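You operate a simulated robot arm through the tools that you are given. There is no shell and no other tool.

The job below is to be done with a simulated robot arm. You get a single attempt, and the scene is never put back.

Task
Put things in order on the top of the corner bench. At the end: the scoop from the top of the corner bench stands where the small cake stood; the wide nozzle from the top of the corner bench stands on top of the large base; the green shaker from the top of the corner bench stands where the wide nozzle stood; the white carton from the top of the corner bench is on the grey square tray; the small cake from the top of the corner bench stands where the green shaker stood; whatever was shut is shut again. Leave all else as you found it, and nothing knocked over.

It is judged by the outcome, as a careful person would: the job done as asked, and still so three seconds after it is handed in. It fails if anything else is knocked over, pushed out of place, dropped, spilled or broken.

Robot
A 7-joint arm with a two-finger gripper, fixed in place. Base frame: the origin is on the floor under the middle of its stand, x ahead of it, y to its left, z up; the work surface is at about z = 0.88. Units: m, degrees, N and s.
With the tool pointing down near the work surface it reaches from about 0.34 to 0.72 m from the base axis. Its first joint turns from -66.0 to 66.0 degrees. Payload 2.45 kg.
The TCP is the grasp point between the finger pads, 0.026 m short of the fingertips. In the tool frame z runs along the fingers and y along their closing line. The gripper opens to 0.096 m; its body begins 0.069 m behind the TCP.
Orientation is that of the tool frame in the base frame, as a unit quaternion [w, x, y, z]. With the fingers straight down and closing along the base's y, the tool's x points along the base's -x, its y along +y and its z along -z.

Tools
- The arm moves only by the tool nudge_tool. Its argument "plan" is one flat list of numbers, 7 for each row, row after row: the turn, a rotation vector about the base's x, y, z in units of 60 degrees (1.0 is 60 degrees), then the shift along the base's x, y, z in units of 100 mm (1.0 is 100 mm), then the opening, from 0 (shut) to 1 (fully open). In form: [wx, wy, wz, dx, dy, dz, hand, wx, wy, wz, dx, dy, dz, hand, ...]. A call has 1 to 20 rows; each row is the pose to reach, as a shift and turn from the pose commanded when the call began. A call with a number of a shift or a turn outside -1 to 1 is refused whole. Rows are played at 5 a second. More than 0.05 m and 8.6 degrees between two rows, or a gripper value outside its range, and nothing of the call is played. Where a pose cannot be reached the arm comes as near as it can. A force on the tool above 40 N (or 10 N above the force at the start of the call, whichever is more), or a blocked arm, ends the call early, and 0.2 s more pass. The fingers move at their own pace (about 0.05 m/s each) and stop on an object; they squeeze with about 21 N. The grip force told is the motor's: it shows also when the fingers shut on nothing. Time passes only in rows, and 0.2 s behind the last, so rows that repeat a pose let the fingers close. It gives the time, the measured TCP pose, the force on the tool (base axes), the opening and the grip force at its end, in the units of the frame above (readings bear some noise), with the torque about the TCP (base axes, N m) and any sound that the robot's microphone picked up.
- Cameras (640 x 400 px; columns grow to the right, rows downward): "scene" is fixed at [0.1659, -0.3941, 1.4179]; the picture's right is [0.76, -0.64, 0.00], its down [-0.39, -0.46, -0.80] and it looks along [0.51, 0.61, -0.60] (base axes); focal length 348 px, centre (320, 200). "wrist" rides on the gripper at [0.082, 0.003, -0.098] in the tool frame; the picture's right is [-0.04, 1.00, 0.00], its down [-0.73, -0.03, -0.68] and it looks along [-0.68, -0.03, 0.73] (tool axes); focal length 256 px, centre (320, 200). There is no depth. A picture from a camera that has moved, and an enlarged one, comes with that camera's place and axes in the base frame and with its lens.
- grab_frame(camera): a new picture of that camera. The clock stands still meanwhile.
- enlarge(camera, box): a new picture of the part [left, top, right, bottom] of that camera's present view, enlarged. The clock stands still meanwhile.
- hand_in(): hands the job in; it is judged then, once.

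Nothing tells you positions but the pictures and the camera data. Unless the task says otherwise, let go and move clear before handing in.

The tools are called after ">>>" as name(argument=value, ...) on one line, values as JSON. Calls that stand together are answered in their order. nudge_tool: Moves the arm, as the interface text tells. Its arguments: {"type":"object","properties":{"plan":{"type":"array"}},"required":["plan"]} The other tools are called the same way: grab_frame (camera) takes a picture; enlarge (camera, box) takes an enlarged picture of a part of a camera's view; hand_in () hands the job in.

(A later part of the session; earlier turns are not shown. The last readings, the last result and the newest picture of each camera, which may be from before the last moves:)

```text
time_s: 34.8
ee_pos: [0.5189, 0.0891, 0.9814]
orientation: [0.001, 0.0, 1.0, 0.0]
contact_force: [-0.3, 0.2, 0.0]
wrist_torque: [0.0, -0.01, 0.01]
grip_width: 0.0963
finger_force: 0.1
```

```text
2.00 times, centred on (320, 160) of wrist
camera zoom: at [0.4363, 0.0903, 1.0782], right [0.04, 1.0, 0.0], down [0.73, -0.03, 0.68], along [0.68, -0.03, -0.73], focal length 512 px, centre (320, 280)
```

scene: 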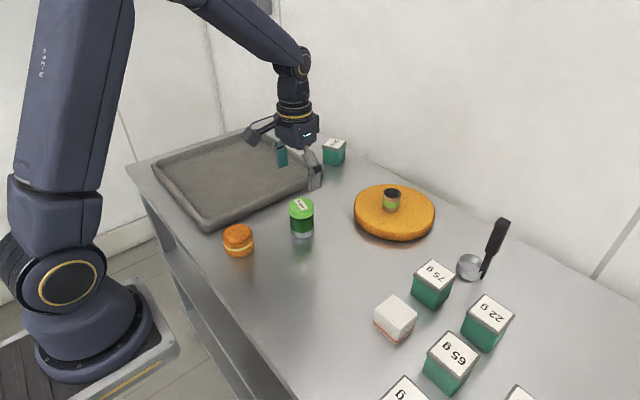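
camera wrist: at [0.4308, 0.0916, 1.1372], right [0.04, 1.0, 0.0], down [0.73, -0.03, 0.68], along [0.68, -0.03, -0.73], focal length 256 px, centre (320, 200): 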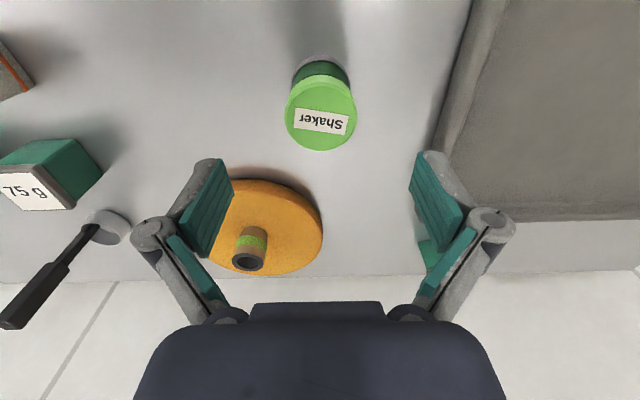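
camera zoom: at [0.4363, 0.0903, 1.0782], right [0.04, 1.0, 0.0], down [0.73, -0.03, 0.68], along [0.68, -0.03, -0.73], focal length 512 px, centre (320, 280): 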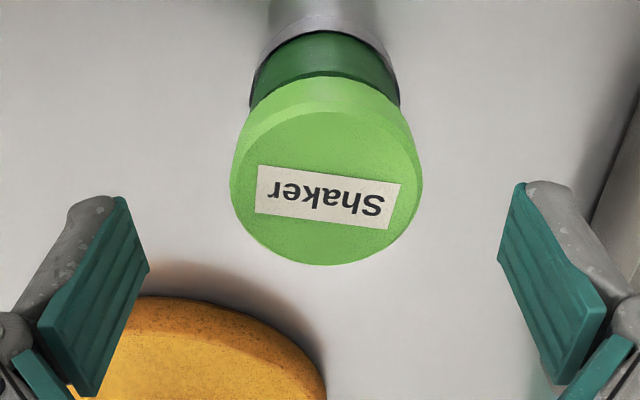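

Well centred. I'll lower to grip the shaker's lower body and close.

>>> nudge_tool(plan=[0, 0, 0, 0, 0, -0.25, 1, 0, 0, 0, 0, 0, -0.5, 1, 0, 0, 0, 0, 0, -0.66, 1, 0, 0, 0, 0, 0, -0.7, 1, 0, 0, 0, 0, 0, -0.7, 1, 0, 0, 0, 0, 0, -0.7, 0.7, 0, 0, 0, 0, 0, -0.7, 0.4, 0, 0, 0, 0, 0, -0.7, 0, 0, 0, 0, 0, 0, -0.7, 0, 0, 0, 0, 0, 0, -0.7, 0, 0, 0, 0, 0, 0, -0.7, 0])

>>> grab_frame(camera="wrist")

>>> enlarge(camera="scene", box=[260, 170, 340, 250])

```text
time_s: 37.2
ee_pos: [0.5179, 0.0866, 0.9077]
orientation: [0.0, -0.001, 1.0, 0.0]
contact_force: [0.5, 1.7, 3.9]
wrist_torque: [-0.03, -0.04, 0.03]
grip_width: 0.0547
finger_force: 21.2
```

```text
taken
camera wrist: at [0.436, 0.089, 1.0061], right [0.04, 1.0, 0.0], down [0.73, -0.03, 0.68], along [0.68, -0.03, -0.73], focal length 256 px, centre (320, 200)
```

wrist: 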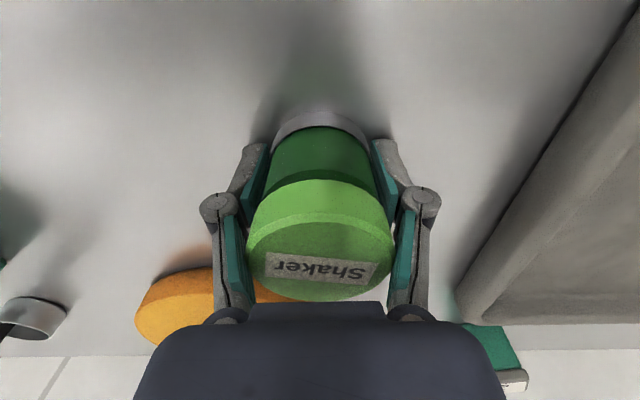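

```text
5.00 times, centred on (300, 210) of scene
camera zoom: at [0.1658, -0.3941, 1.4179], right [0.76, -0.64, 0.0], down [-0.39, -0.46, -0.8], along [0.51, 0.61, -0.6], focal length 1740 px, centre (420, 150)
```

zoom: 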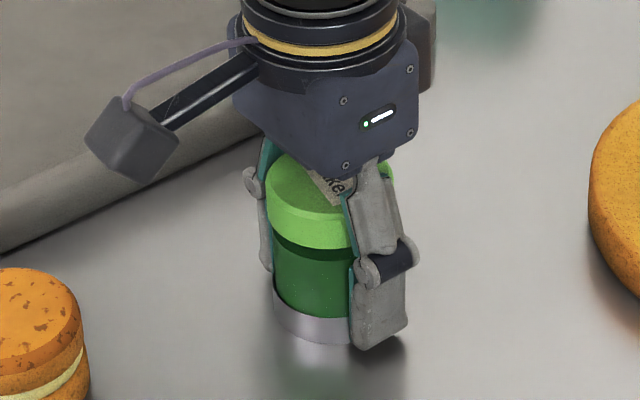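

Gripped at 54.7 mm; the shaker's old spot is about (0.517, 0.088). I'm lifting slowly.

>>> nudge_tool(plan=[0, 0, 0, 0, 0, 0.01, 0, 0, 0, 0, 0, 0, 0.02, 0, 0, 0, 0, 0, 0, 0.04, 0, 0, 0, 0, 0, 0, 0.06, 0, 0, 0, 0, 0, 0, 0.09, 0, 0, 0, 0, 0, 0, 0.13, 0, 0, 0, 0, 0, 0, 0.18, 0, 0, 0, 0, 0, 0, 0.24, 0, 0, 0, 0, 0, 0, 0.3, 0, 0, 0, 0, 0, 0, 0.35, 0, 0, 0, 0, 0, 0, 0.35, 0])

>>> grab_frame(camera="wrist")

>>> enlarge(camera="scene", box=[260, 170, 340, 250])

```text
time_s: 39.6
ee_pos: [0.5169, 0.087, 0.9444]
orientation: [0.001, 0.0, 1.0, 0.001]
contact_force: [-0.3, -0.3, -1.6]
wrist_torque: [0.0, -0.05, 0.02]
grip_width: 0.0544
finger_force: 21.5
```

```text
taken
camera wrist: at [0.4354, 0.0894, 1.0427], right [0.04, 1.0, 0.0], down [0.73, -0.03, 0.68], along [0.68, -0.03, -0.73], focal length 256 px, centre (320, 200)
```

wrist: 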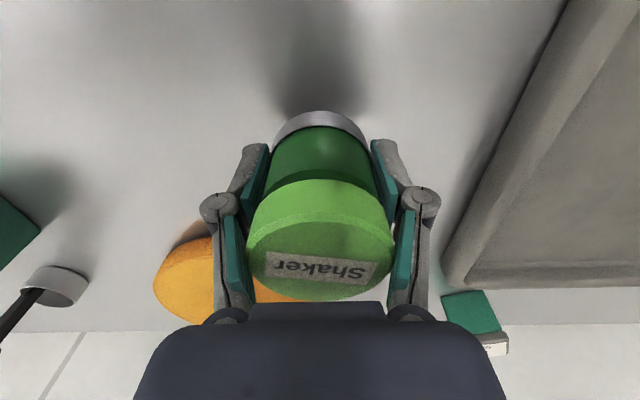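

```text
5.00 times, centred on (300, 210) of scene
camera zoom: at [0.1659, -0.3941, 1.4179], right [0.76, -0.64, 0.0], down [-0.39, -0.46, -0.8], along [0.51, 0.61, -0.6], focal length 1740 px, centre (420, 150)
```

zoom: 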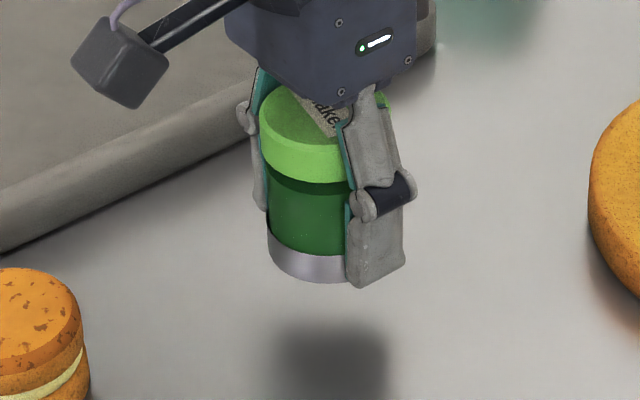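

The shaker is up and stable. I'll carry it to the nozzle's old spot at (0.417, -0.031).

>>> nudge_tool(plan=[0, 0, 0, -0.04, -0.04, 0, 0, 0, 0, 0, -0.12, -0.12, 0, 0, 0, 0, 0, -0.24, -0.24, 0, 0, 0, 0, 0, -0.38, -0.38, 0, 0, 0, 0, 0, -0.52, -0.52, 0, 0, 0, 0, 0, -0.66, -0.66, 0, 0, 0, 0, 0, -0.8, -0.8, 0, 0, 0, 0, 0, -0.92, -0.92, 0, 0, 0, 0, 0, -1.0, -1.0, 0, 0, 0, 0, 0, -1.0, -1.0, 0, 0])

>>> nudge_tool(plan=[0, 0, 0, 0, -0.06, 0, 0, 0, 0, 0, 0, -0.13, -0.02, 0, 0, 0, 0, 0, -0.18, -0.05, 0, 0, 0, 0, 0, -0.18, -0.1, 0, 0, 0, 0, 0, -0.18, -0.16, 0, 0, 0, 0, 0, -0.18, -0.22, 0, 0, 0, 0, 0, -0.18, -0.26, 0, 0, 0, 0, 0, -0.18, -0.26, 0, 0, 0, 0, 0, -0.18, -0.26, 0])

>>> grab_frame(camera="scene")

>>> enlarge(camera="scene", box=[260, 230, 340, 310])

```text
time_s: 41.8
ee_pos: [0.4176, -0.0133, 0.9435]
orientation: [0.001, 0.0, 1.0, 0.0]
contact_force: [-0.2, -0.5, -0.8]
wrist_torque: [-0.01, 0.03, 0.02]
grip_width: 0.0539
finger_force: 21.1
```

```text
time_s: 43.8
ee_pos: [0.4186, -0.0298, 0.9179]
orientation: [0.001, 0.0, 1.0, 0.0]
contact_force: [-0.2, 0.4, -1.0]
wrist_torque: [0.03, -0.02, -0.02]
grip_width: 0.054
finger_force: 20.6
```

```text
taken
```

scene: 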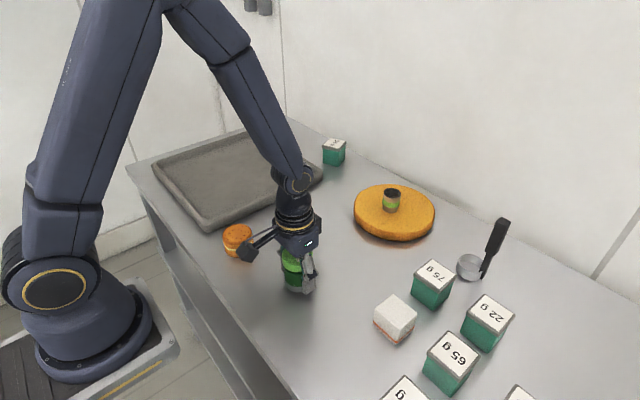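

```text
5.00 times, centred on (300, 270) of scene
camera zoom: at [0.1659, -0.3942, 1.4179], right [0.76, -0.64, 0.0], down [-0.39, -0.46, -0.8], along [0.51, 0.61, -0.6], focal length 1740 px, centre (420, -150)
```

zoom: 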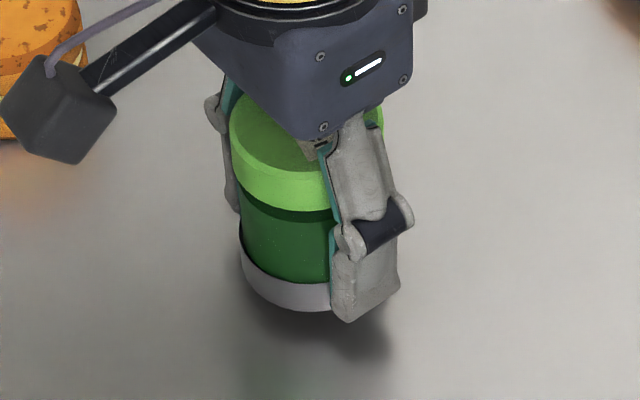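

I'm about 10 mm above the bench. Lowering slowly until contact.

>>> nudge_tool(plan=[0, 0, 0, 0, -0.01, -0.02, 0, 0, 0, 0, 0, -0.01, -0.04, 0, 0, 0, 0, 0, -0.01, -0.06, 0, 0, 0, 0, 0, -0.01, -0.08, 0, 0, 0, 0, 0, -0.01, -0.08, 0])

>>> nudge_tool(plan=[0, 0, 0, 0, 0, -0.01, 0, 0, 0, 0, 0, 0, -0.02, 0, 0, 0, 0, 0, 0, -0.02, 0])

>>> enlarge(camera="scene", box=[260, 230, 340, 310])

```text
time_s: 45.0
ee_pos: [0.4179, -0.0292, 0.9082]
orientation: [0.0, 0.0, 1.0, -0.001]
contact_force: [-0.4, -0.9, -0.4]
wrist_torque: [-0.01, 0.0, 0.01]
grip_width: 0.0542
finger_force: 20.8
```

```text
time_s: 45.8
ee_pos: [0.4191, -0.0317, 0.9093]
orientation: [0.001, 0.001, 1.0, 0.001]
contact_force: [-4.4, 2.4, 27.7]
wrist_torque: [0.03, 0.11, 0.09]
grip_width: 0.0542
finger_force: 20.8
```

```text
5.00 times, centred on (300, 270) of scene
camera zoom: at [0.1654, -0.3941, 1.418], right [0.76, -0.64, 0.0], down [-0.39, -0.46, -0.8], along [0.51, 0.61, -0.6], focal length 1740 px, centre (420, -150)
```

zoom: 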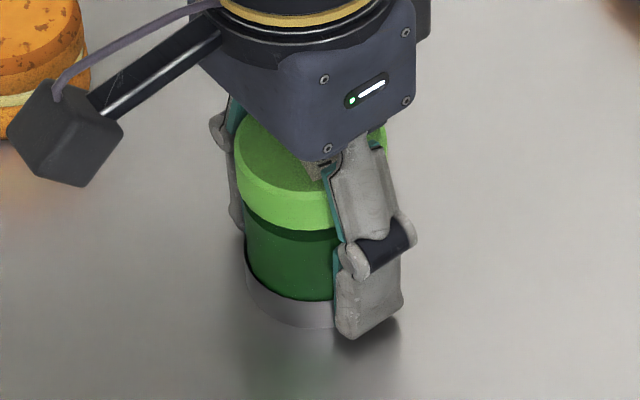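

It's in contact with the bench. I'll back off the pressure, open fully and go straight up.

>>> nudge_tool(plan=[0, 0, 0, 0, 0, 0.01, 0, 0, 0, 0, 0, 0, 0.016, 0, 0, 0, 0, 0, 0, 0.016, 0, 0, 0, 0, 0, 0, 0.016, 0.62, 0, 0, 0, 0, 0, 0.016, 0.75, 0, 0, 0, 0, 0, 0.016, 1, 0, 0, 0, 0, 0, 0.016, 1, 0, 0, 0, 0, 0, 0.016, 1, 0, 0, 0, 0, 0, 0.016, 1, 0, 0, 0, 0, 0, 0.1, 1, 0, 0, 0, 0, 0, 0.3, 1, 0, 0, 0, 0, 0, 0.6, 1, 0, 0, 0, 0, 0, 0.95, 1, 0, 0, 0, 0, 0, 0.95, 1])

>>> grab_frame(camera="wrist")

>>> enlarge(camera="scene", box=[220, 180, 340, 300])

```text
time_s: 48.8
ee_pos: [0.4201, -0.0281, 1.002]
orientation: [-0.001, 0.0, 1.0, 0.0]
contact_force: [-0.2, 0.2, 0.2]
wrist_torque: [0.05, -0.02, 0.01]
grip_width: 0.0959
finger_force: 0.0
```

```text
taken
camera wrist: at [0.3374, -0.0263, 1.1018], right [0.04, 1.0, 0.0], down [0.73, -0.03, 0.68], along [0.68, -0.03, -0.73], focal length 256 px, centre (320, 200)
```

wrist: 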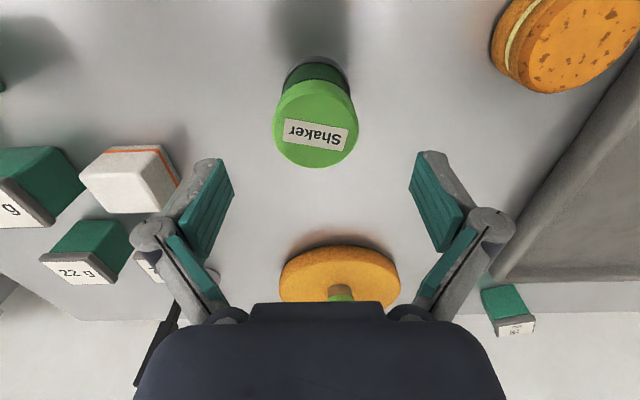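

```text
3.33 times, centred on (280, 240) of scene
camera zoom: at [0.1659, -0.3941, 1.4179], right [0.76, -0.64, 0.0], down [-0.39, -0.46, -0.8], along [0.51, 0.61, -0.6], focal length 1160 px, centre (453, 67)
```

zoom: 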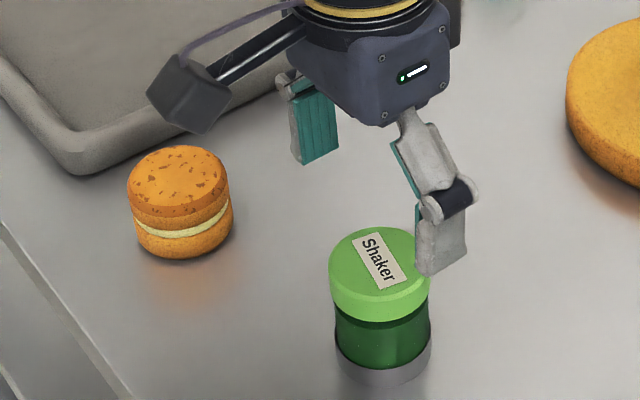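

The shaker now stands on the nozzle's old spot. Next is the small cake, at about (0.379, 0.132), so I'm moving above it.

>>> nudge_tool(plan=[0, 0, 0, -0.05, 0.25, 0.1, 1, 0, 0, 0, -0.15, 0.6, 0.15, 1, 0, 0, 0, -0.3, 1.0, 0.15, 1, 0, 0, 0, -0.3, 1.0, 0.15, 1])

>>> nudge_tool(plan=[0, 0, 0, -0.05, 0.3, 0, 1, 0, 0, 0, -0.1, 0.58, 0, 1, 0, 0, 0, -0.1, 0.58, 0, 1, 0, 0, 0, -0.1, 0.58, 0, 1])

>>> grab_frame(camera="wrist")

>>> enlarge(camera="scene", box=[180, 180, 340, 300])

```text
time_s: 49.8
ee_pos: [0.388, 0.0679, 1.018]
orientation: [0.0, 0.0, 1.0, -0.001]
contact_force: [-0.6, -0.8, 0.0]
wrist_torque: [0.05, 0.01, -0.01]
grip_width: 0.0961
finger_force: 0.0
```

```text
time_s: 50.8
ee_pos: [0.3762, 0.1254, 1.0168]
orientation: [0.0, 0.0, 1.0, -0.001]
contact_force: [0.2, 0.7, 1.0]
wrist_torque: [0.01, 0.01, 0.0]
grip_width: 0.0961
finger_force: 0.2
```

```text
taken
camera wrist: at [0.2949, 0.128, 1.1147], right [0.04, 1.0, 0.0], down [0.73, -0.03, 0.68], along [0.68, -0.03, -0.73], focal length 256 px, centre (320, 200)
```

wrist: 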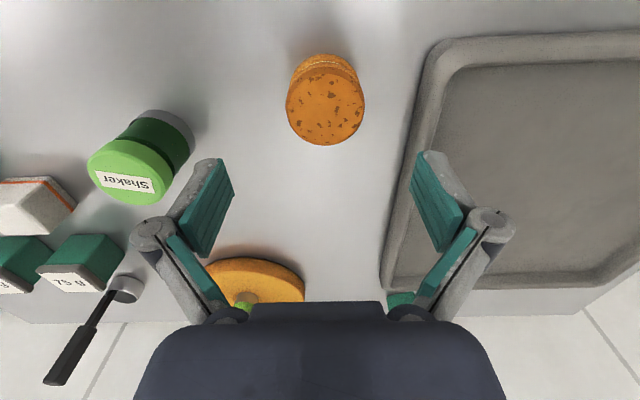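

```text
3.33 times, centred on (260, 240) of scene
camera zoom: at [0.1659, -0.3941, 1.4179], right [0.76, -0.64, 0.0], down [-0.39, -0.46, -0.8], along [0.51, 0.61, -0.6], focal length 1160 px, centre (520, 67)
```

zoom: 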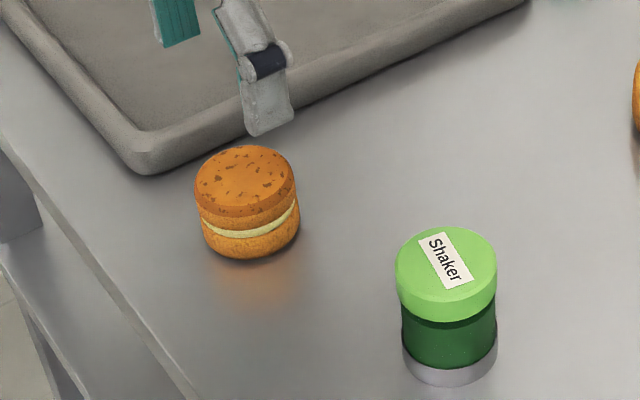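

The cake is at about (0.377, 0.130), roughly 60 mm across and 45 mm tall. The tray rim is at about y 0.21, so I'll keep the opening slightly reduced and descend.

>>> nudge_tool(plan=[0, 0, 0, 0.01, 0.04, -0.2, 0.9, 0, 0, 0, 0.01, 0.04, -0.45, 0.9, 0, 0, 0, 0.01, 0.04, -0.6, 0.9, 0, 0, 0, 0.01, 0.04, -0.6, 0.9, 0, 0, 0, 0.01, 0.04, -0.6, 0.9])

>>> grab_frame(camera="wrist")

>>> enlarge(camera="scene", box=[180, 180, 300, 280])

```text
time_s: 52.0
ee_pos: [0.3768, 0.1301, 0.9564]
orientation: [0.0, 0.0, 1.0, 0.0]
contact_force: [0.1, -0.2, 0.7]
wrist_torque: [-0.01, -0.03, 0.0]
grip_width: 0.0863
finger_force: 0.1
```

```text
taken
camera wrist: at [0.2945, 0.1312, 1.0545], right [0.04, 1.0, 0.0], down [0.73, -0.03, 0.68], along [0.68, -0.03, -0.73], focal length 256 px, centre (320, 200)
```

wrist: 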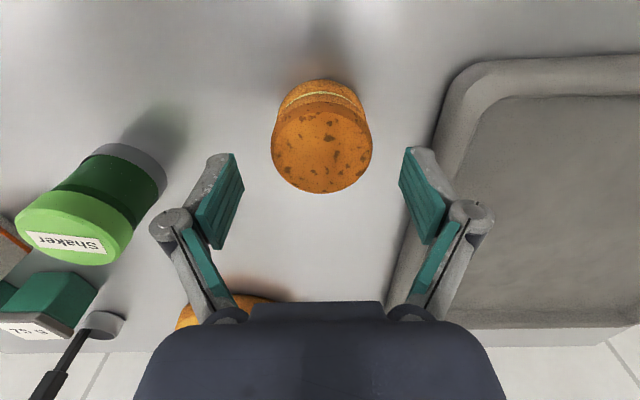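

```text
4.00 times, centred on (240, 230) of scene
camera zoom: at [0.1659, -0.3941, 1.4179], right [0.76, -0.64, 0.0], down [-0.39, -0.46, -0.8], along [0.51, 0.61, -0.6], focal length 1392 px, centre (640, 80)
```

zoom: 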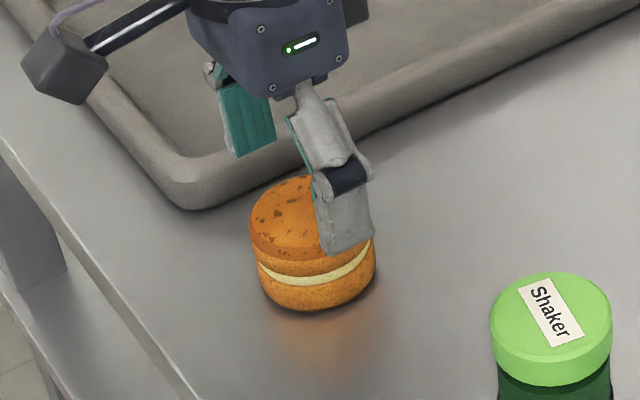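

Good alignment. I'll descend and close gently, watching the grip force.

>>> nudge_tool(plan=[0, 0, 0, -0.01, 0, -0.2, 0.9, 0, 0, 0, -0.02, 0, -0.4, 0.9, 0, 0, 0, -0.02, 0, -0.47, 0.9, 0, 0, 0, -0.02, 0, -0.47, 0.9, 0, 0, 0, -0.02, 0, -0.47, 0.75, 0, 0, 0, -0.02, 0, -0.47, 0.65, 0, 0, 0, -0.02, 0, -0.47, 0.58, 0, 0, 0, -0.02, 0, -0.47, 0.58, 0, 0, 0, -0.02, 0, -0.47, 0.58])

>>> grab_frame(camera="wrist")

```text
time_s: 54.0
ee_pos: [0.3787, 0.1302, 0.9117]
orientation: [-0.001, -0.001, 1.0, 0.0]
contact_force: [-0.1, 0.2, 1.4]
wrist_torque: [-0.02, 0.01, 0.03]
grip_width: 0.0613
finger_force: 10.8
```

```text
taken
camera wrist: at [0.2954, 0.1319, 1.0093], right [0.04, 1.0, 0.0], down [0.73, -0.03, 0.68], along [0.68, -0.03, -0.73], focal length 256 px, centre (320, 200)
```

wrist: 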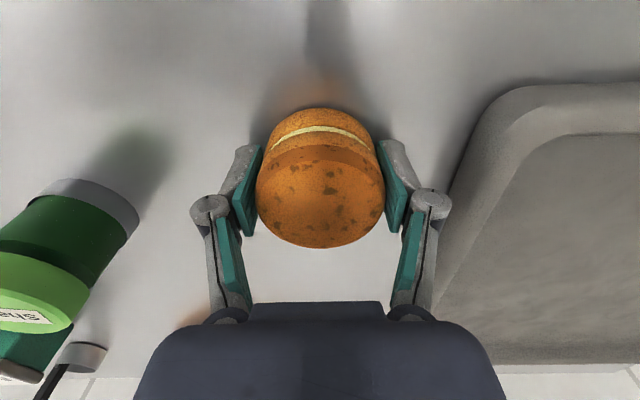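

The controller grips softly (10.8 N at 61 mm). I'll firm it up a little and lift slowly to test.

>>> nudge_tool(plan=[0, 0, 0, 0, 0, 0, 0.55, 0, 0, 0, 0, 0, 0, 0.55, 0, 0, 0, 0, 0, 0.01, 0.55, 0, 0, 0, 0, 0, 0.02, 0.55, 0, 0, 0, 0, 0, 0.04, 0.55, 0, 0, 0, 0, 0, 0.06, 0.55, 0, 0, 0, 0, 0, 0.09, 0.55, 0, 0, 0, 0, 0, 0.12, 0.55, 0, 0, 0, 0, 0, 0.15, 0.55, 0, 0, 0, 0, 0, 0.15, 0.55])

>>> grab_frame(camera="wrist")

>>> enlarge(camera="scene", box=[180, 180, 300, 280])

```text
time_s: 56.2
ee_pos: [0.3761, 0.1314, 0.925]
orientation: [0.0, 0.0, 1.0, 0.0]
contact_force: [0.3, -1.0, -1.4]
wrist_torque: [-0.01, -0.01, -0.01]
grip_width: 0.0614
finger_force: 11.3
```

```text
taken
camera wrist: at [0.2934, 0.1325, 1.0236], right [0.04, 1.0, 0.0], down [0.73, -0.03, 0.68], along [0.68, -0.03, -0.73], focal length 256 px, centre (320, 200)
```

wrist: 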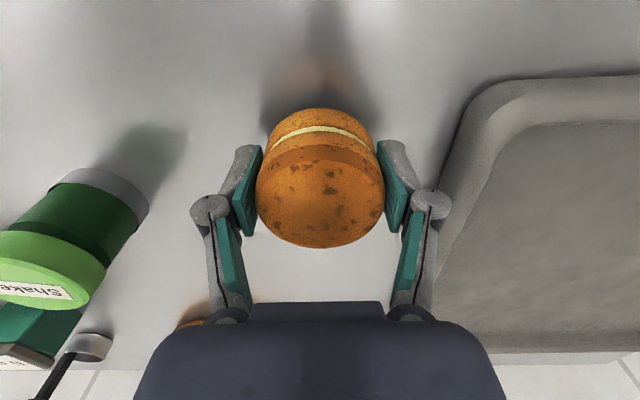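

```text
4.00 times, centred on (240, 230) of scene
camera zoom: at [0.1659, -0.3941, 1.4179], right [0.76, -0.64, 0.0], down [-0.39, -0.46, -0.8], along [0.51, 0.61, -0.6], focal length 1392 px, centre (640, 80)
```

zoom: 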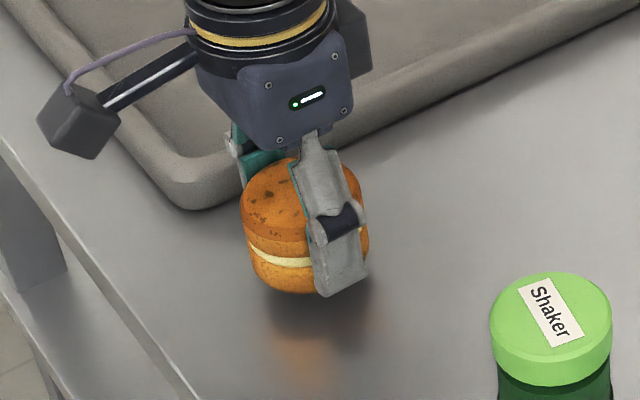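

The cake lifts cleanly without slipping. I'll raise it a little more and carry it to the shaker's old spot at (0.517, 0.088).

>>> nudge_tool(plan=[0, 0, 0, 0, 0, 0.05, 0.55, 0, 0, 0, 0.02, 0, 0.12, 0.55, 0, 0, 0, 0.06, -0.01, 0.2, 0.55, 0, 0, 0, 0.14, -0.03, 0.25, 0.55, 0, 0, 0, 0.25, -0.06, 0.25, 0.55, 0, 0, 0, 0.4, -0.1, 0.25, 0.55, 0, 0, 0, 0.55, -0.15, 0.25, 0.55, 0, 0, 0, 0.7, -0.2, 0.25, 0.55, 0, 0, 0, 0.85, -0.25, 0.25, 0.55, 0, 0, 0, 0.95, -0.3, 0.25, 0.55, 0, 0, 0, 1.0, -0.32, 0.25, 0.55, 0, 0, 0, 1.0, -0.32, 0.25, 0.55])

>>> nudge_tool(plan=[0, 0, 0, 0.05, -0.02, 0, 0.55, 0, 0, 0, 0.15, -0.05, 0, 0.55, 0, 0, 0, 0.27, -0.08, 0, 0.55, 0, 0, 0, 0.36, -0.1, 0, 0.55, 0, 0, 0, 0.41, -0.11, -0.03, 0.55, 0, 0, 0, 0.43, -0.11, -0.1, 0.55, 0, 0, 0, 0.43, -0.11, -0.18, 0.55, 0, 0, 0, 0.43, -0.11, -0.26, 0.55, 0, 0, 0, 0.43, -0.11, -0.3, 0.55, 0, 0, 0, 0.43, -0.11, -0.3, 0.55])

>>> grab_frame(camera="wrist")

>>> enlarge(camera="scene", box=[250, 160, 370, 260])

```text
time_s: 58.8
ee_pos: [0.4757, 0.0973, 0.9511]
orientation: [0.0, -0.001, 1.0, -0.001]
contact_force: [0.0, 0.1, -0.9]
wrist_torque: [-0.01, -0.04, 0.05]
grip_width: 0.0611
finger_force: 11.2
```

```text
time_s: 61.0
ee_pos: [0.5205, 0.0873, 0.9198]
orientation: [0.0, 0.0, 1.0, 0.0]
contact_force: [0.1, -0.3, -1.1]
wrist_torque: [-0.01, 0.02, -0.02]
grip_width: 0.0611
finger_force: 11.7
```

```text
taken
camera wrist: at [0.4381, 0.0897, 1.0185], right [0.04, 1.0, 0.0], down [0.73, -0.03, 0.68], along [0.68, -0.03, -0.73], focal length 256 px, centre (320, 200)
```

wrist: 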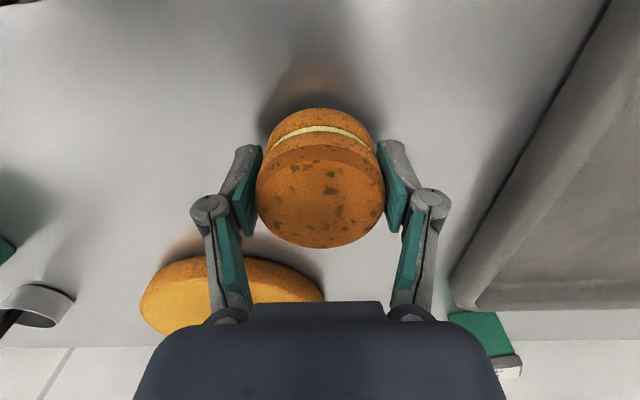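

```text
4.00 times, centred on (310, 210) of scene
camera zoom: at [0.1659, -0.3941, 1.4179], right [0.76, -0.64, 0.0], down [-0.39, -0.46, -0.8], along [0.51, 0.61, -0.6], focal length 1392 px, centre (360, 160)
```

zoom: 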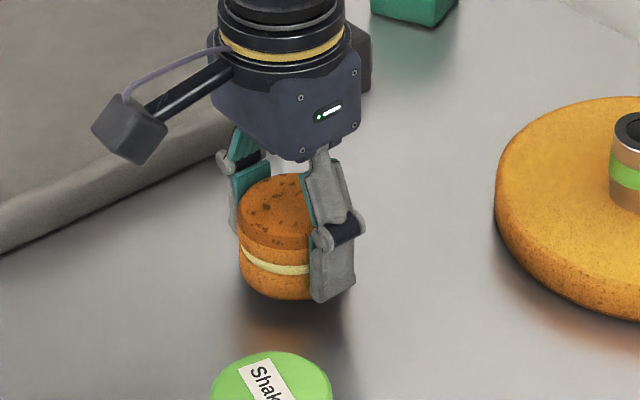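

The cake is over the shaker's old spot, about 9 mm up. I'm lowering to contact.

>>> nudge_tool(plan=[0, 0, 0, 0, 0, -0.02, 0.55, 0, 0, 0, 0, 0, -0.04, 0.55, 0, 0, 0, 0, 0, -0.06, 0.55, 0, 0, 0, 0, 0, -0.075, 0.55, 0, 0, 0, 0, 0, -0.075, 0.55])

>>> nudge_tool(plan=[0, 0, 0, 0, 0, -0.01, 0.55, 0, 0, 0, 0, 0, -0.015, 0.55, 0, 0, 0, 0, 0, -0.015, 0.55])

>>> enlarge(camera="scene", box=[250, 160, 370, 260])

```text
time_s: 62.2
ee_pos: [0.5194, 0.0875, 0.9116]
orientation: [0.0, 0.001, 1.0, -0.001]
contact_force: [-0.2, 0.3, -1.0]
wrist_torque: [0.01, 0.03, -0.01]
grip_width: 0.0612
finger_force: 11.1
```

```text
time_s: 63.0
ee_pos: [0.5205, 0.086, 0.9097]
orientation: [0.001, 0.0, 1.0, 0.0]
contact_force: [0.4, 0.2, -0.3]
wrist_torque: [-0.02, 0.0, -0.01]
grip_width: 0.0612
finger_force: 11.3
```

```text
4.00 times, centred on (310, 210) of scene
camera zoom: at [0.1659, -0.3942, 1.4179], right [0.76, -0.64, 0.0], down [-0.39, -0.46, -0.8], along [0.51, 0.61, -0.6], focal length 1392 px, centre (360, 160)
```

zoom: 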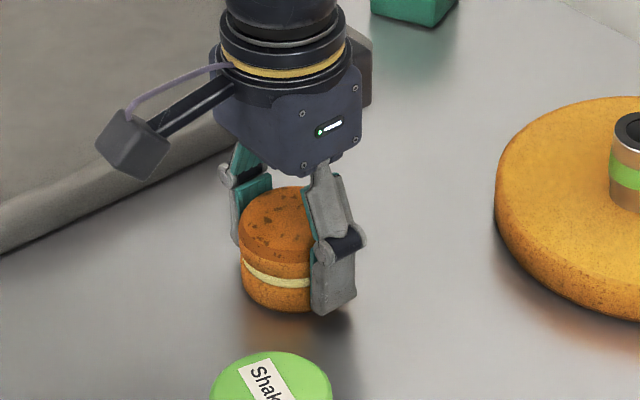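

>>> nudge_tool(plan=[0, 0, 0, 0, 0, -0.008, 0.55, 0, 0, 0, 0, 0, -0.015, 0.55, 0, 0, 0, 0, 0, -0.015, 0.55])

```text
time_s: 63.8
ee_pos: [0.5221, 0.0875, 0.9104]
orientation: [0.0, -0.001, 1.0, 0.001]
contact_force: [0.1, -2.2, 9.2]
wrist_torque: [-0.09, -0.01, 0.01]
grip_width: 0.0617
finger_force: 11.1
```

Contact made (9 N). I'm releasing and withdrawing straight up.

>>> nudge_tool(plan=[0, 0, 0, 0, 0, 0.006, 0.55, 0, 0, 0, 0, 0, 0.006, 0.66, 0, 0, 0, 0, 0, 0.006, 0.8, 0, 0, 0, 0, 0, 0.006, 1, 0, 0, 0, 0, 0, 0.006, 1, 0, 0, 0, 0, 0, 0.006, 1, 0, 0, 0, 0, 0, 0.006, 1, 0, 0, 0, 0, 0, 0.1, 1, 0, 0, 0, 0, 0, 0.3, 1, 0, 0, 0, 0, 0, 0.6, 1, 0, 0, 0, 0, 0, 0.95, 1, 0, 0, 0, 0, 0, 0.95, 1])

>>> grab_frame(camera="wrist")

>>> grab_frame(camera="scene")

>>> enlarge(camera="scene", box=[250, 180, 350, 300])

>>> enlarge(camera="scene", box=[420, 200, 560, 340])

```text
time_s: 66.4
ee_pos: [0.5223, 0.0885, 1.0044]
orientation: [0.0, 0.0, 1.0, 0.0]
contact_force: [-0.1, -0.2, 0.9]
wrist_torque: [-0.03, 0.04, -0.03]
grip_width: 0.0961
finger_force: 0.1
```

```text
taken
camera wrist: at [0.4388, 0.09, 1.1046], right [0.04, 1.0, 0.0], down [0.73, -0.03, 0.68], along [0.68, -0.03, -0.73], focal length 256 px, centre (320, 200)
```

wrist: 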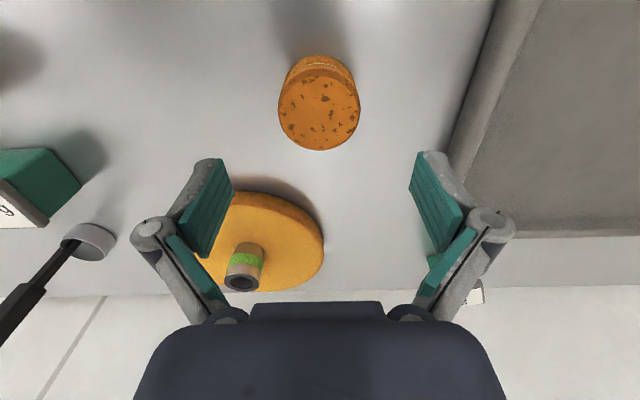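

```text
taken
```

scene: 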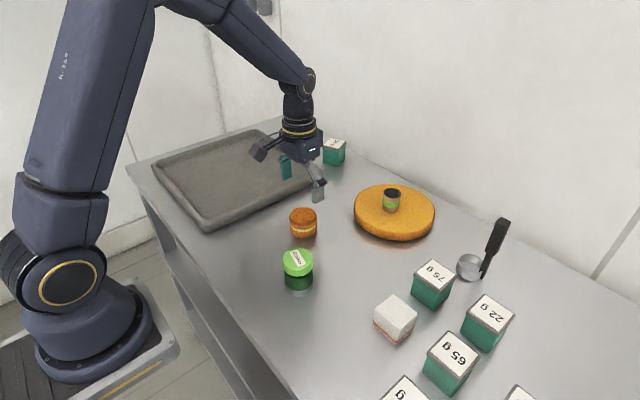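

```text
3.33 times, centred on (300, 240) of scene
camera zoom: at [0.1659, -0.3942, 1.4179], right [0.76, -0.64, 0.0], down [-0.39, -0.46, -0.8], along [0.51, 0.61, -0.6], focal length 1160 px, centre (387, 67)
```

zoom: 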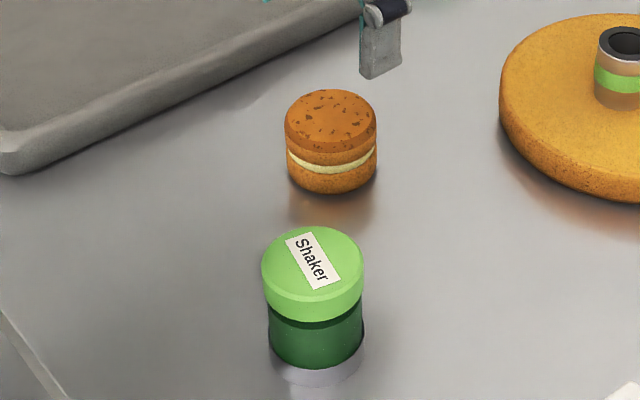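

```text
2.86 times, centred on (490, 270) of scene
camera zoom: at [0.1659, -0.3942, 1.4179], right [0.76, -0.64, 0.0], down [-0.39, -0.46, -0.8], along [0.51, 0.61, -0.6], focal length 994 px, centre (-166, 0)
```

zoom: 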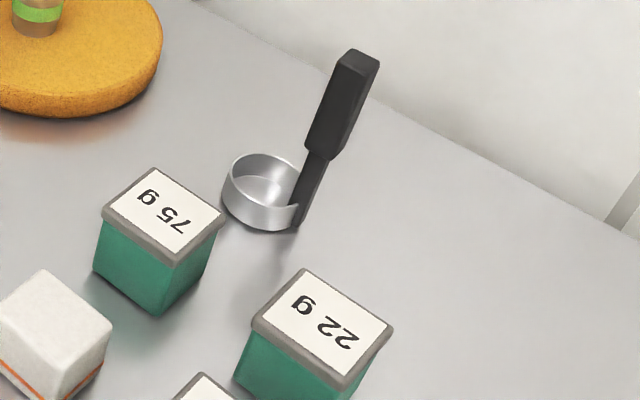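

The cake is standing on the shaker's old spot. Now the scoop: its handle stands straight up near (0.703, -0.248) with its tip at about z 1.03. I'll raise and move over for a closer look from the wrist camera.

>>> nudge_tool(plan=[0, 0, 0, 0.05, -0.2, 0.3, 1, 0, 0, 0, 0.15, -0.5, 0.6, 1, 0, 0, 0, 0.3, -0.8, 0.9, 1, 0, 0, 0, 0.4, -1.0, 1.0, 1, 0, 0, 0, 0.4, -1.0, 1.0, 1])

>>> nudge_tool(plan=[0, 0, 0, 0.05, -0.35, 0.05, 1, 0, 0, 0, 0.15, -0.7, 0.1, 1, 0, 0, 0, 0.3, -1.0, 0.1, 1, 0, 0, 0, 0.3, -1.0, 0.1, 1])

>>> nudge_tool(plan=[0, 0, 0, 0, -0.3, 0, 1, 0, 0, 0, 0, -0.6, 0, 1, 0, 0, 0, 0, -0.9, 0, 1, 0, 0, 0, 0, -0.9, 0, 1])

>>> grab_frame(camera="wrist")

>>> grab_frame(camera="scene")

```text
time_s: 67.6
ee_pos: [0.5619, -0.0131, 1.1061]
orientation: [0.0, 0.0, 1.0, 0.0]
contact_force: [0.6, 0.0, 0.3]
wrist_torque: [-0.01, 0.0, -0.01]
grip_width: 0.0962
finger_force: 0.0
```

```text
time_s: 68.6
ee_pos: [0.5891, -0.1115, 1.1138]
orientation: [0.0, 0.0, 1.0, 0.0]
contact_force: [0.1, 0.1, 0.6]
wrist_torque: [-0.02, -0.05, -0.01]
grip_width: 0.0961
finger_force: 0.1
```

```text
time_s: 69.6
ee_pos: [0.5899, -0.2019, 1.1141]
orientation: [0.0, 0.0, 1.0, 0.0]
contact_force: [0.1, 0.4, -0.4]
wrist_torque: [-0.03, -0.01, 0.0]
grip_width: 0.0958
finger_force: 0.2
```

```text
taken
camera wrist: at [0.5075, -0.2003, 1.2123], right [0.04, 1.0, 0.0], down [0.73, -0.03, 0.68], along [0.68, -0.03, -0.73], focal length 256 px, centre (320, 200)
```

wrist: 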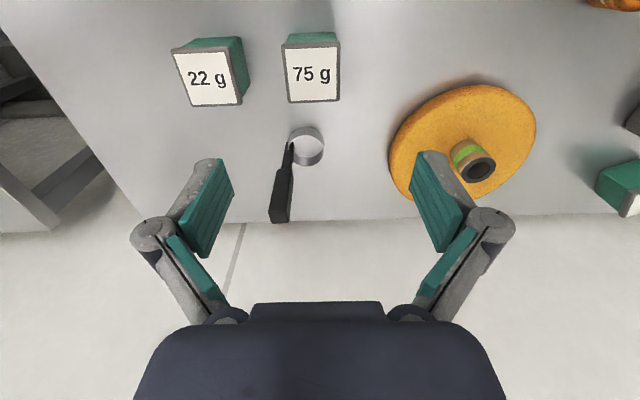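

```text
taken
```

scene: 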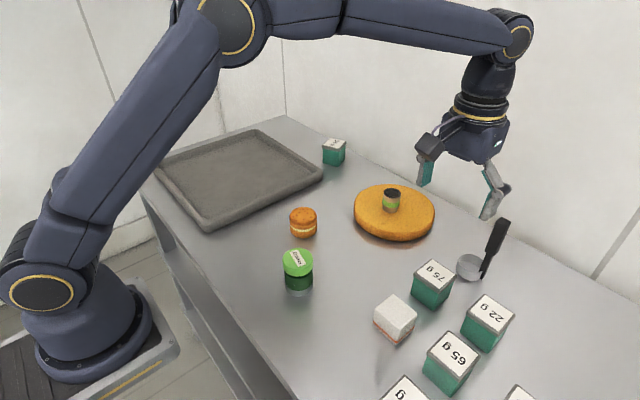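

>>> enlarge(camera="wrist", box=[240, 110, 350, 240])

>>> enlarge(camera="scene", box=[450, 205, 530, 295])

```text
3.08 times, centred on (295, 175) of wrist
camera zoom: at [0.5075, -0.2003, 1.2123], right [0.04, 1.0, 0.0], down [0.73, -0.03, 0.68], along [0.68, -0.03, -0.73], focal length 788 px, centre (397, 277)
```

zoom: 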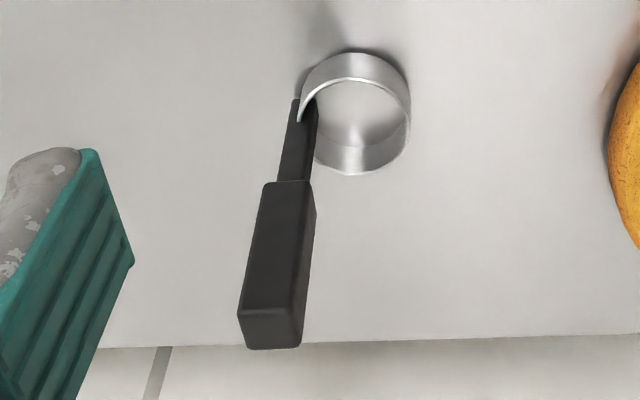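

```text
4.44 times, centred on (490, 250) of scene
camera zoom: at [0.1658, -0.3942, 1.4179], right [0.76, -0.64, 0.0], down [-0.39, -0.46, -0.8], along [0.51, 0.61, -0.6], focal length 1547 px, centre (-436, -22)
```

zoom: 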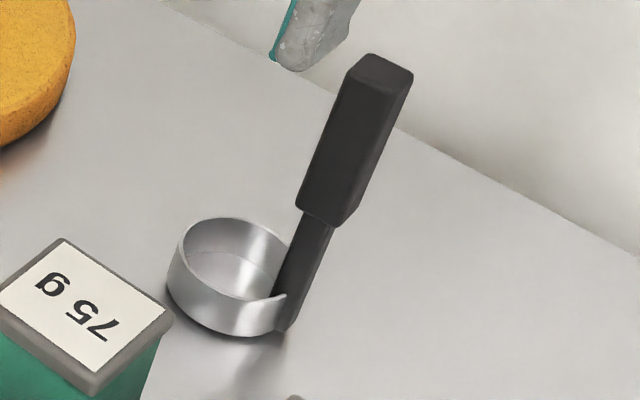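

From above, the handle is at about (0.701, -0.251) on the -y side of the cup, whose centre is near (0.697, -0.226). The handle is nearly square to the axes, so closing along y suits it. I'll check that I can reach above the handle with the tool vertical.

>>> nudge_tool(plan=[0, 0, 0, 0.25, -0.12, -0.02, 1, 0, 0, 0, 0.5, -0.25, -0.02, 1, 0, 0, 0, 0.8, -0.4, -0.02, 1, 0, 0, 0, 1.0, -0.48, -0.02, 1, 0, 0, 0, 1.0, -0.48, -0.02, 1])

>>> nudge_tool(plan=[0, 0, 0, 0.05, 0, 0, 1, 0, 0, 0, 0.1, 0, 0, 1, 0, 0, 0, 0.1, 0, 0, 1, 0, 0, 0, 0.1, 0, 0, 1])

>>> grab_frame(camera="wrist")

>>> enlarge(camera="scene", box=[420, 120, 560, 300])

```text
time_s: 70.8
ee_pos: [0.6535, -0.2349, 1.1024]
orientation: [0.001, -0.002, 1.0, 0.0]
contact_force: [0.7, 0.2, 0.2]
wrist_torque: [0.02, 0.02, 0.02]
grip_width: 0.096
finger_force: 0.1
out of reach, approached as far as the arm can: row 3, 4, 5
```

```text
time_s: 71.8
ee_pos: [0.6574, -0.2294, 1.1021]
orientation: [0.0, 0.0, 1.0, 0.0]
contact_force: [0.4, 0.1, 0.6]
wrist_torque: [0.05, 0.0, 0.04]
grip_width: 0.096
finger_force: 0.0
out of reach, approached as far as the arm can: row 1, 2, 3, 4
```

```text
taken
camera wrist: at [0.5747, -0.2271, 1.2001], right [0.04, 1.0, 0.0], down [0.73, -0.03, 0.68], along [0.68, -0.03, -0.73], focal length 256 px, centre (320, 200)
```

wrist: 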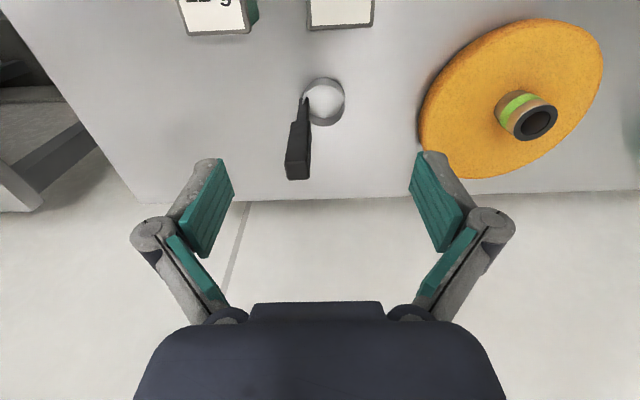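

```text
2.22 times, centred on (490, 210) of scene
camera zoom: at [0.1659, -0.3941, 1.4179], right [0.76, -0.64, 0.0], down [-0.39, -0.46, -0.8], along [0.51, 0.61, -0.6], focal length 774 px, centre (-58, 178)
```

zoom: 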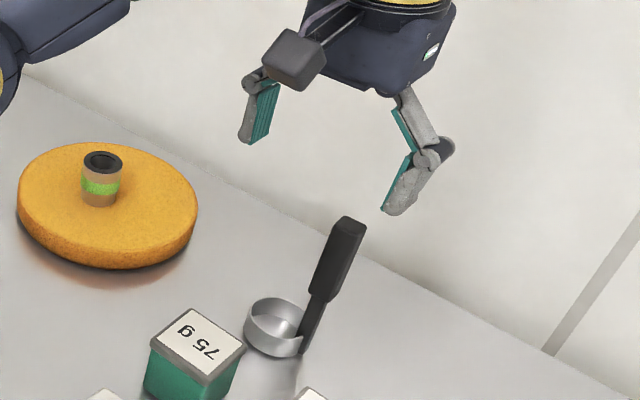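

With the tool vertical, the handle is just out of reach. I'll tilt the fingers outward by 15° about the base y axis, which keeps the pads flat to the handle's sides, and see where the tool lands.

>>> nudge_tool(plan=[0, -0.08, 0, 0, 0, 0, 1, 0, -0.17, 0, 0, 0, 0, 1, 0, -0.25, 0, 0, 0, 0, 1, 0, -0.25, 0, 0, 0, 0, 1, 0, -0.25, 0, 0, 0, 0, 1])

>>> grab_frame(camera="wrist")

>>> enlarge(camera="scene", box=[420, 120, 560, 300])

```text
time_s: 73.0
ee_pos: [0.6989, -0.2482, 1.1169]
orientation: [0.13, 0.0, 0.991, 0.0]
contact_force: [-0.7, 0.3, -0.1]
wrist_torque: [0.03, -0.01, 0.02]
grip_width: 0.0961
finger_force: 0.1
out of reach, approached as far as the arm can: row 1, 2, 3, 4, 5
```

```text
taken
camera wrist: at [0.5946, -0.2475, 1.1905], right [0.04, 1.0, 0.01], down [0.53, -0.03, 0.85], along [0.84, -0.03, -0.53], focal length 256 px, centre (320, 200)
```

wrist: 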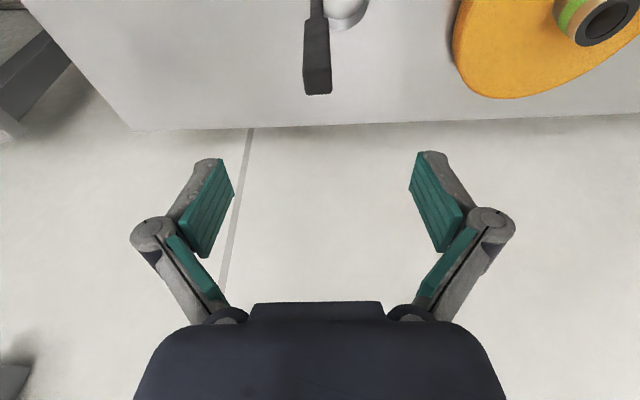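

```text
2.22 times, centred on (490, 210) of scene
camera zoom: at [0.1659, -0.3942, 1.4179], right [0.76, -0.64, 0.0], down [-0.39, -0.46, -0.8], along [0.51, 0.61, -0.6], focal length 774 px, centre (-58, 178)
```

zoom: 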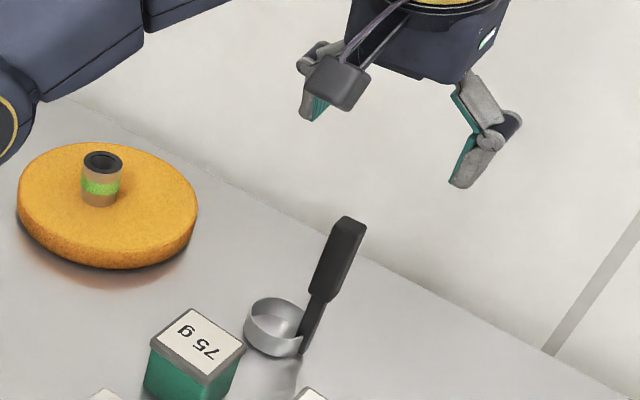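

Tilted 15°, the tool can reach the handle. I'll zoom in on it to refine its position before descending.

>>> enlarge(camera="wrist", box=[270, 0, 400, 110])

```text
3.64 times, centred on (335, 55) of wrist
camera zoom: at [0.5946, -0.2475, 1.1905], right [0.04, 1.0, 0.01], down [0.53, -0.03, 0.85], along [0.84, -0.03, -0.53], focal length 931 px, centre (266, 727)
```

zoom: 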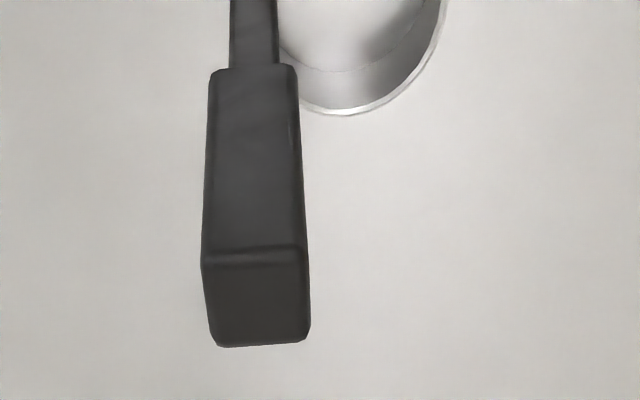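

The handle is about 20 mm wide in y, centred near (0.701, -0.252). I'm descending with the tilt kept, first to just around the handle's top.

>>> nudge_tool(plan=[0, 0, 0, 0, -0.01, -0.2, 1, 0, 0, 0, 0, -0.02, -0.4, 1, 0, 0, 0, 0, -0.02, -0.6, 1, 0, 0, 0, 0, -0.02, -0.6, 1, 0, 0, 0, 0, -0.02, -0.6, 1])

>>> grab_frame(camera="wrist")

>>> enlarge(camera="scene", box=[420, 120, 560, 300])

```text
time_s: 74.2
ee_pos: [0.7137, -0.2544, 1.0626]
orientation: [0.129, 0.0, 0.992, 0.0]
contact_force: [0.9, -0.7, 0.1]
wrist_torque: [-0.02, 0.01, -0.03]
grip_width: 0.0959
finger_force: 0.1
out of reach, approached as far as the arm can: row 1, 2, 3, 4, 5
```

```text
taken
camera wrist: at [0.6083, -0.2536, 1.1372], right [0.04, 1.0, 0.01], down [0.53, -0.03, 0.84], along [0.84, -0.03, -0.53], focal length 256 px, centre (320, 200)
```

wrist: 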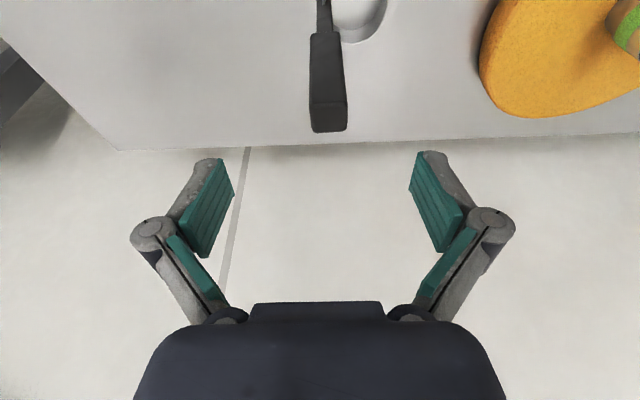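

```text
2.22 times, centred on (490, 210) of scene
camera zoom: at [0.1659, -0.3941, 1.4179], right [0.76, -0.64, 0.0], down [-0.39, -0.46, -0.8], along [0.51, 0.61, -0.6], focal length 774 px, centre (-58, 178)
```

zoom: 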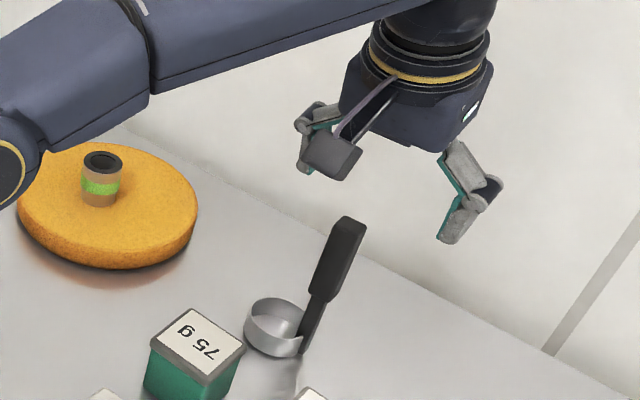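

The reading shows the tool landing about 14 mm further out than commanded, so the arm is near some limit. I'll look at the whole arm before going on.

>>> grab_frame(camera="scene")

>>> enlarge(camera="wrist", box=[270, 0, 400, 150])

```text
taken
```

scene: 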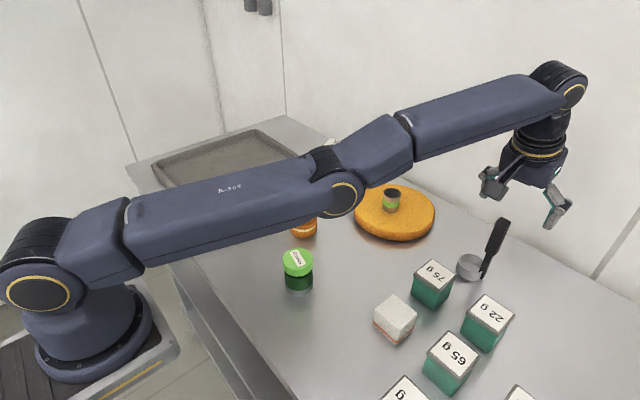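

```text
2.67 times, centred on (335, 75) of wrist
camera zoom: at [0.6083, -0.2536, 1.1372], right [0.04, 1.0, 0.01], down [0.53, -0.03, 0.84], along [0.84, -0.03, -0.53], focal length 683 px, centre (280, 533)
```

zoom: 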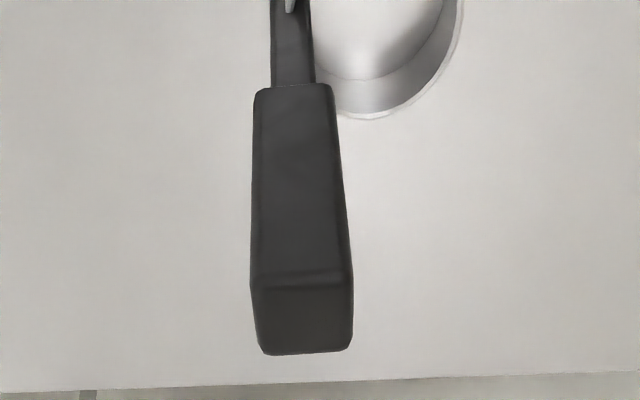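

The arm is stretched almost straight, so it's stuck at its extension limit. I'll back off inward and up to get the elbow bent again, then come in at a lower height with more tilt.

>>> nudge_tool(plan=[0, 0, 0, -0.1, 0.03, 0.2, 1, 0, 0, 0, -0.3, 0.1, 0.4, 1, 0, 0, 0, -0.6, 0.2, 0.5, 1, 0, 0, 0, -0.9, 0.3, 0.5, 1, 0, 0, 0, -1.0, 0.4, 0.5, 1, 0, 0, 0, -1.0, 0.4, 0.5, 1, 0, 0, 0, -1.0, 0.4, 0.5, 1])

>>> grab_frame(camera="scene")

```text
time_s: 75.8
ee_pos: [0.6862, -0.2537, 1.1422]
orientation: [0.13, 0.001, 0.992, 0.0]
contact_force: [-0.2, -0.4, 0.1]
wrist_torque: [0.02, 0.02, 0.02]
grip_width: 0.0961
finger_force: 0.1
out of reach, approached as far as the arm can: row 1, 2, 3, 4, 5, 6, 7
```

```text
taken
```

scene: 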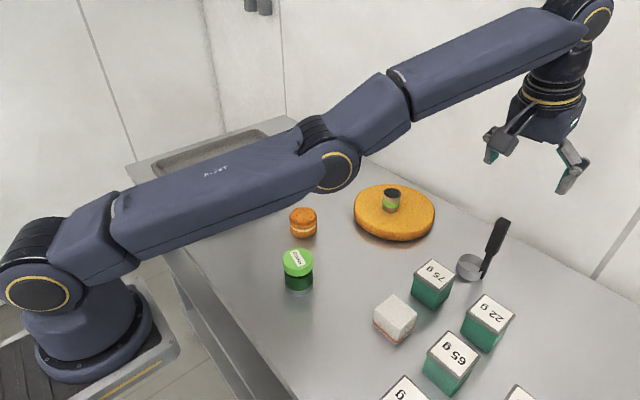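

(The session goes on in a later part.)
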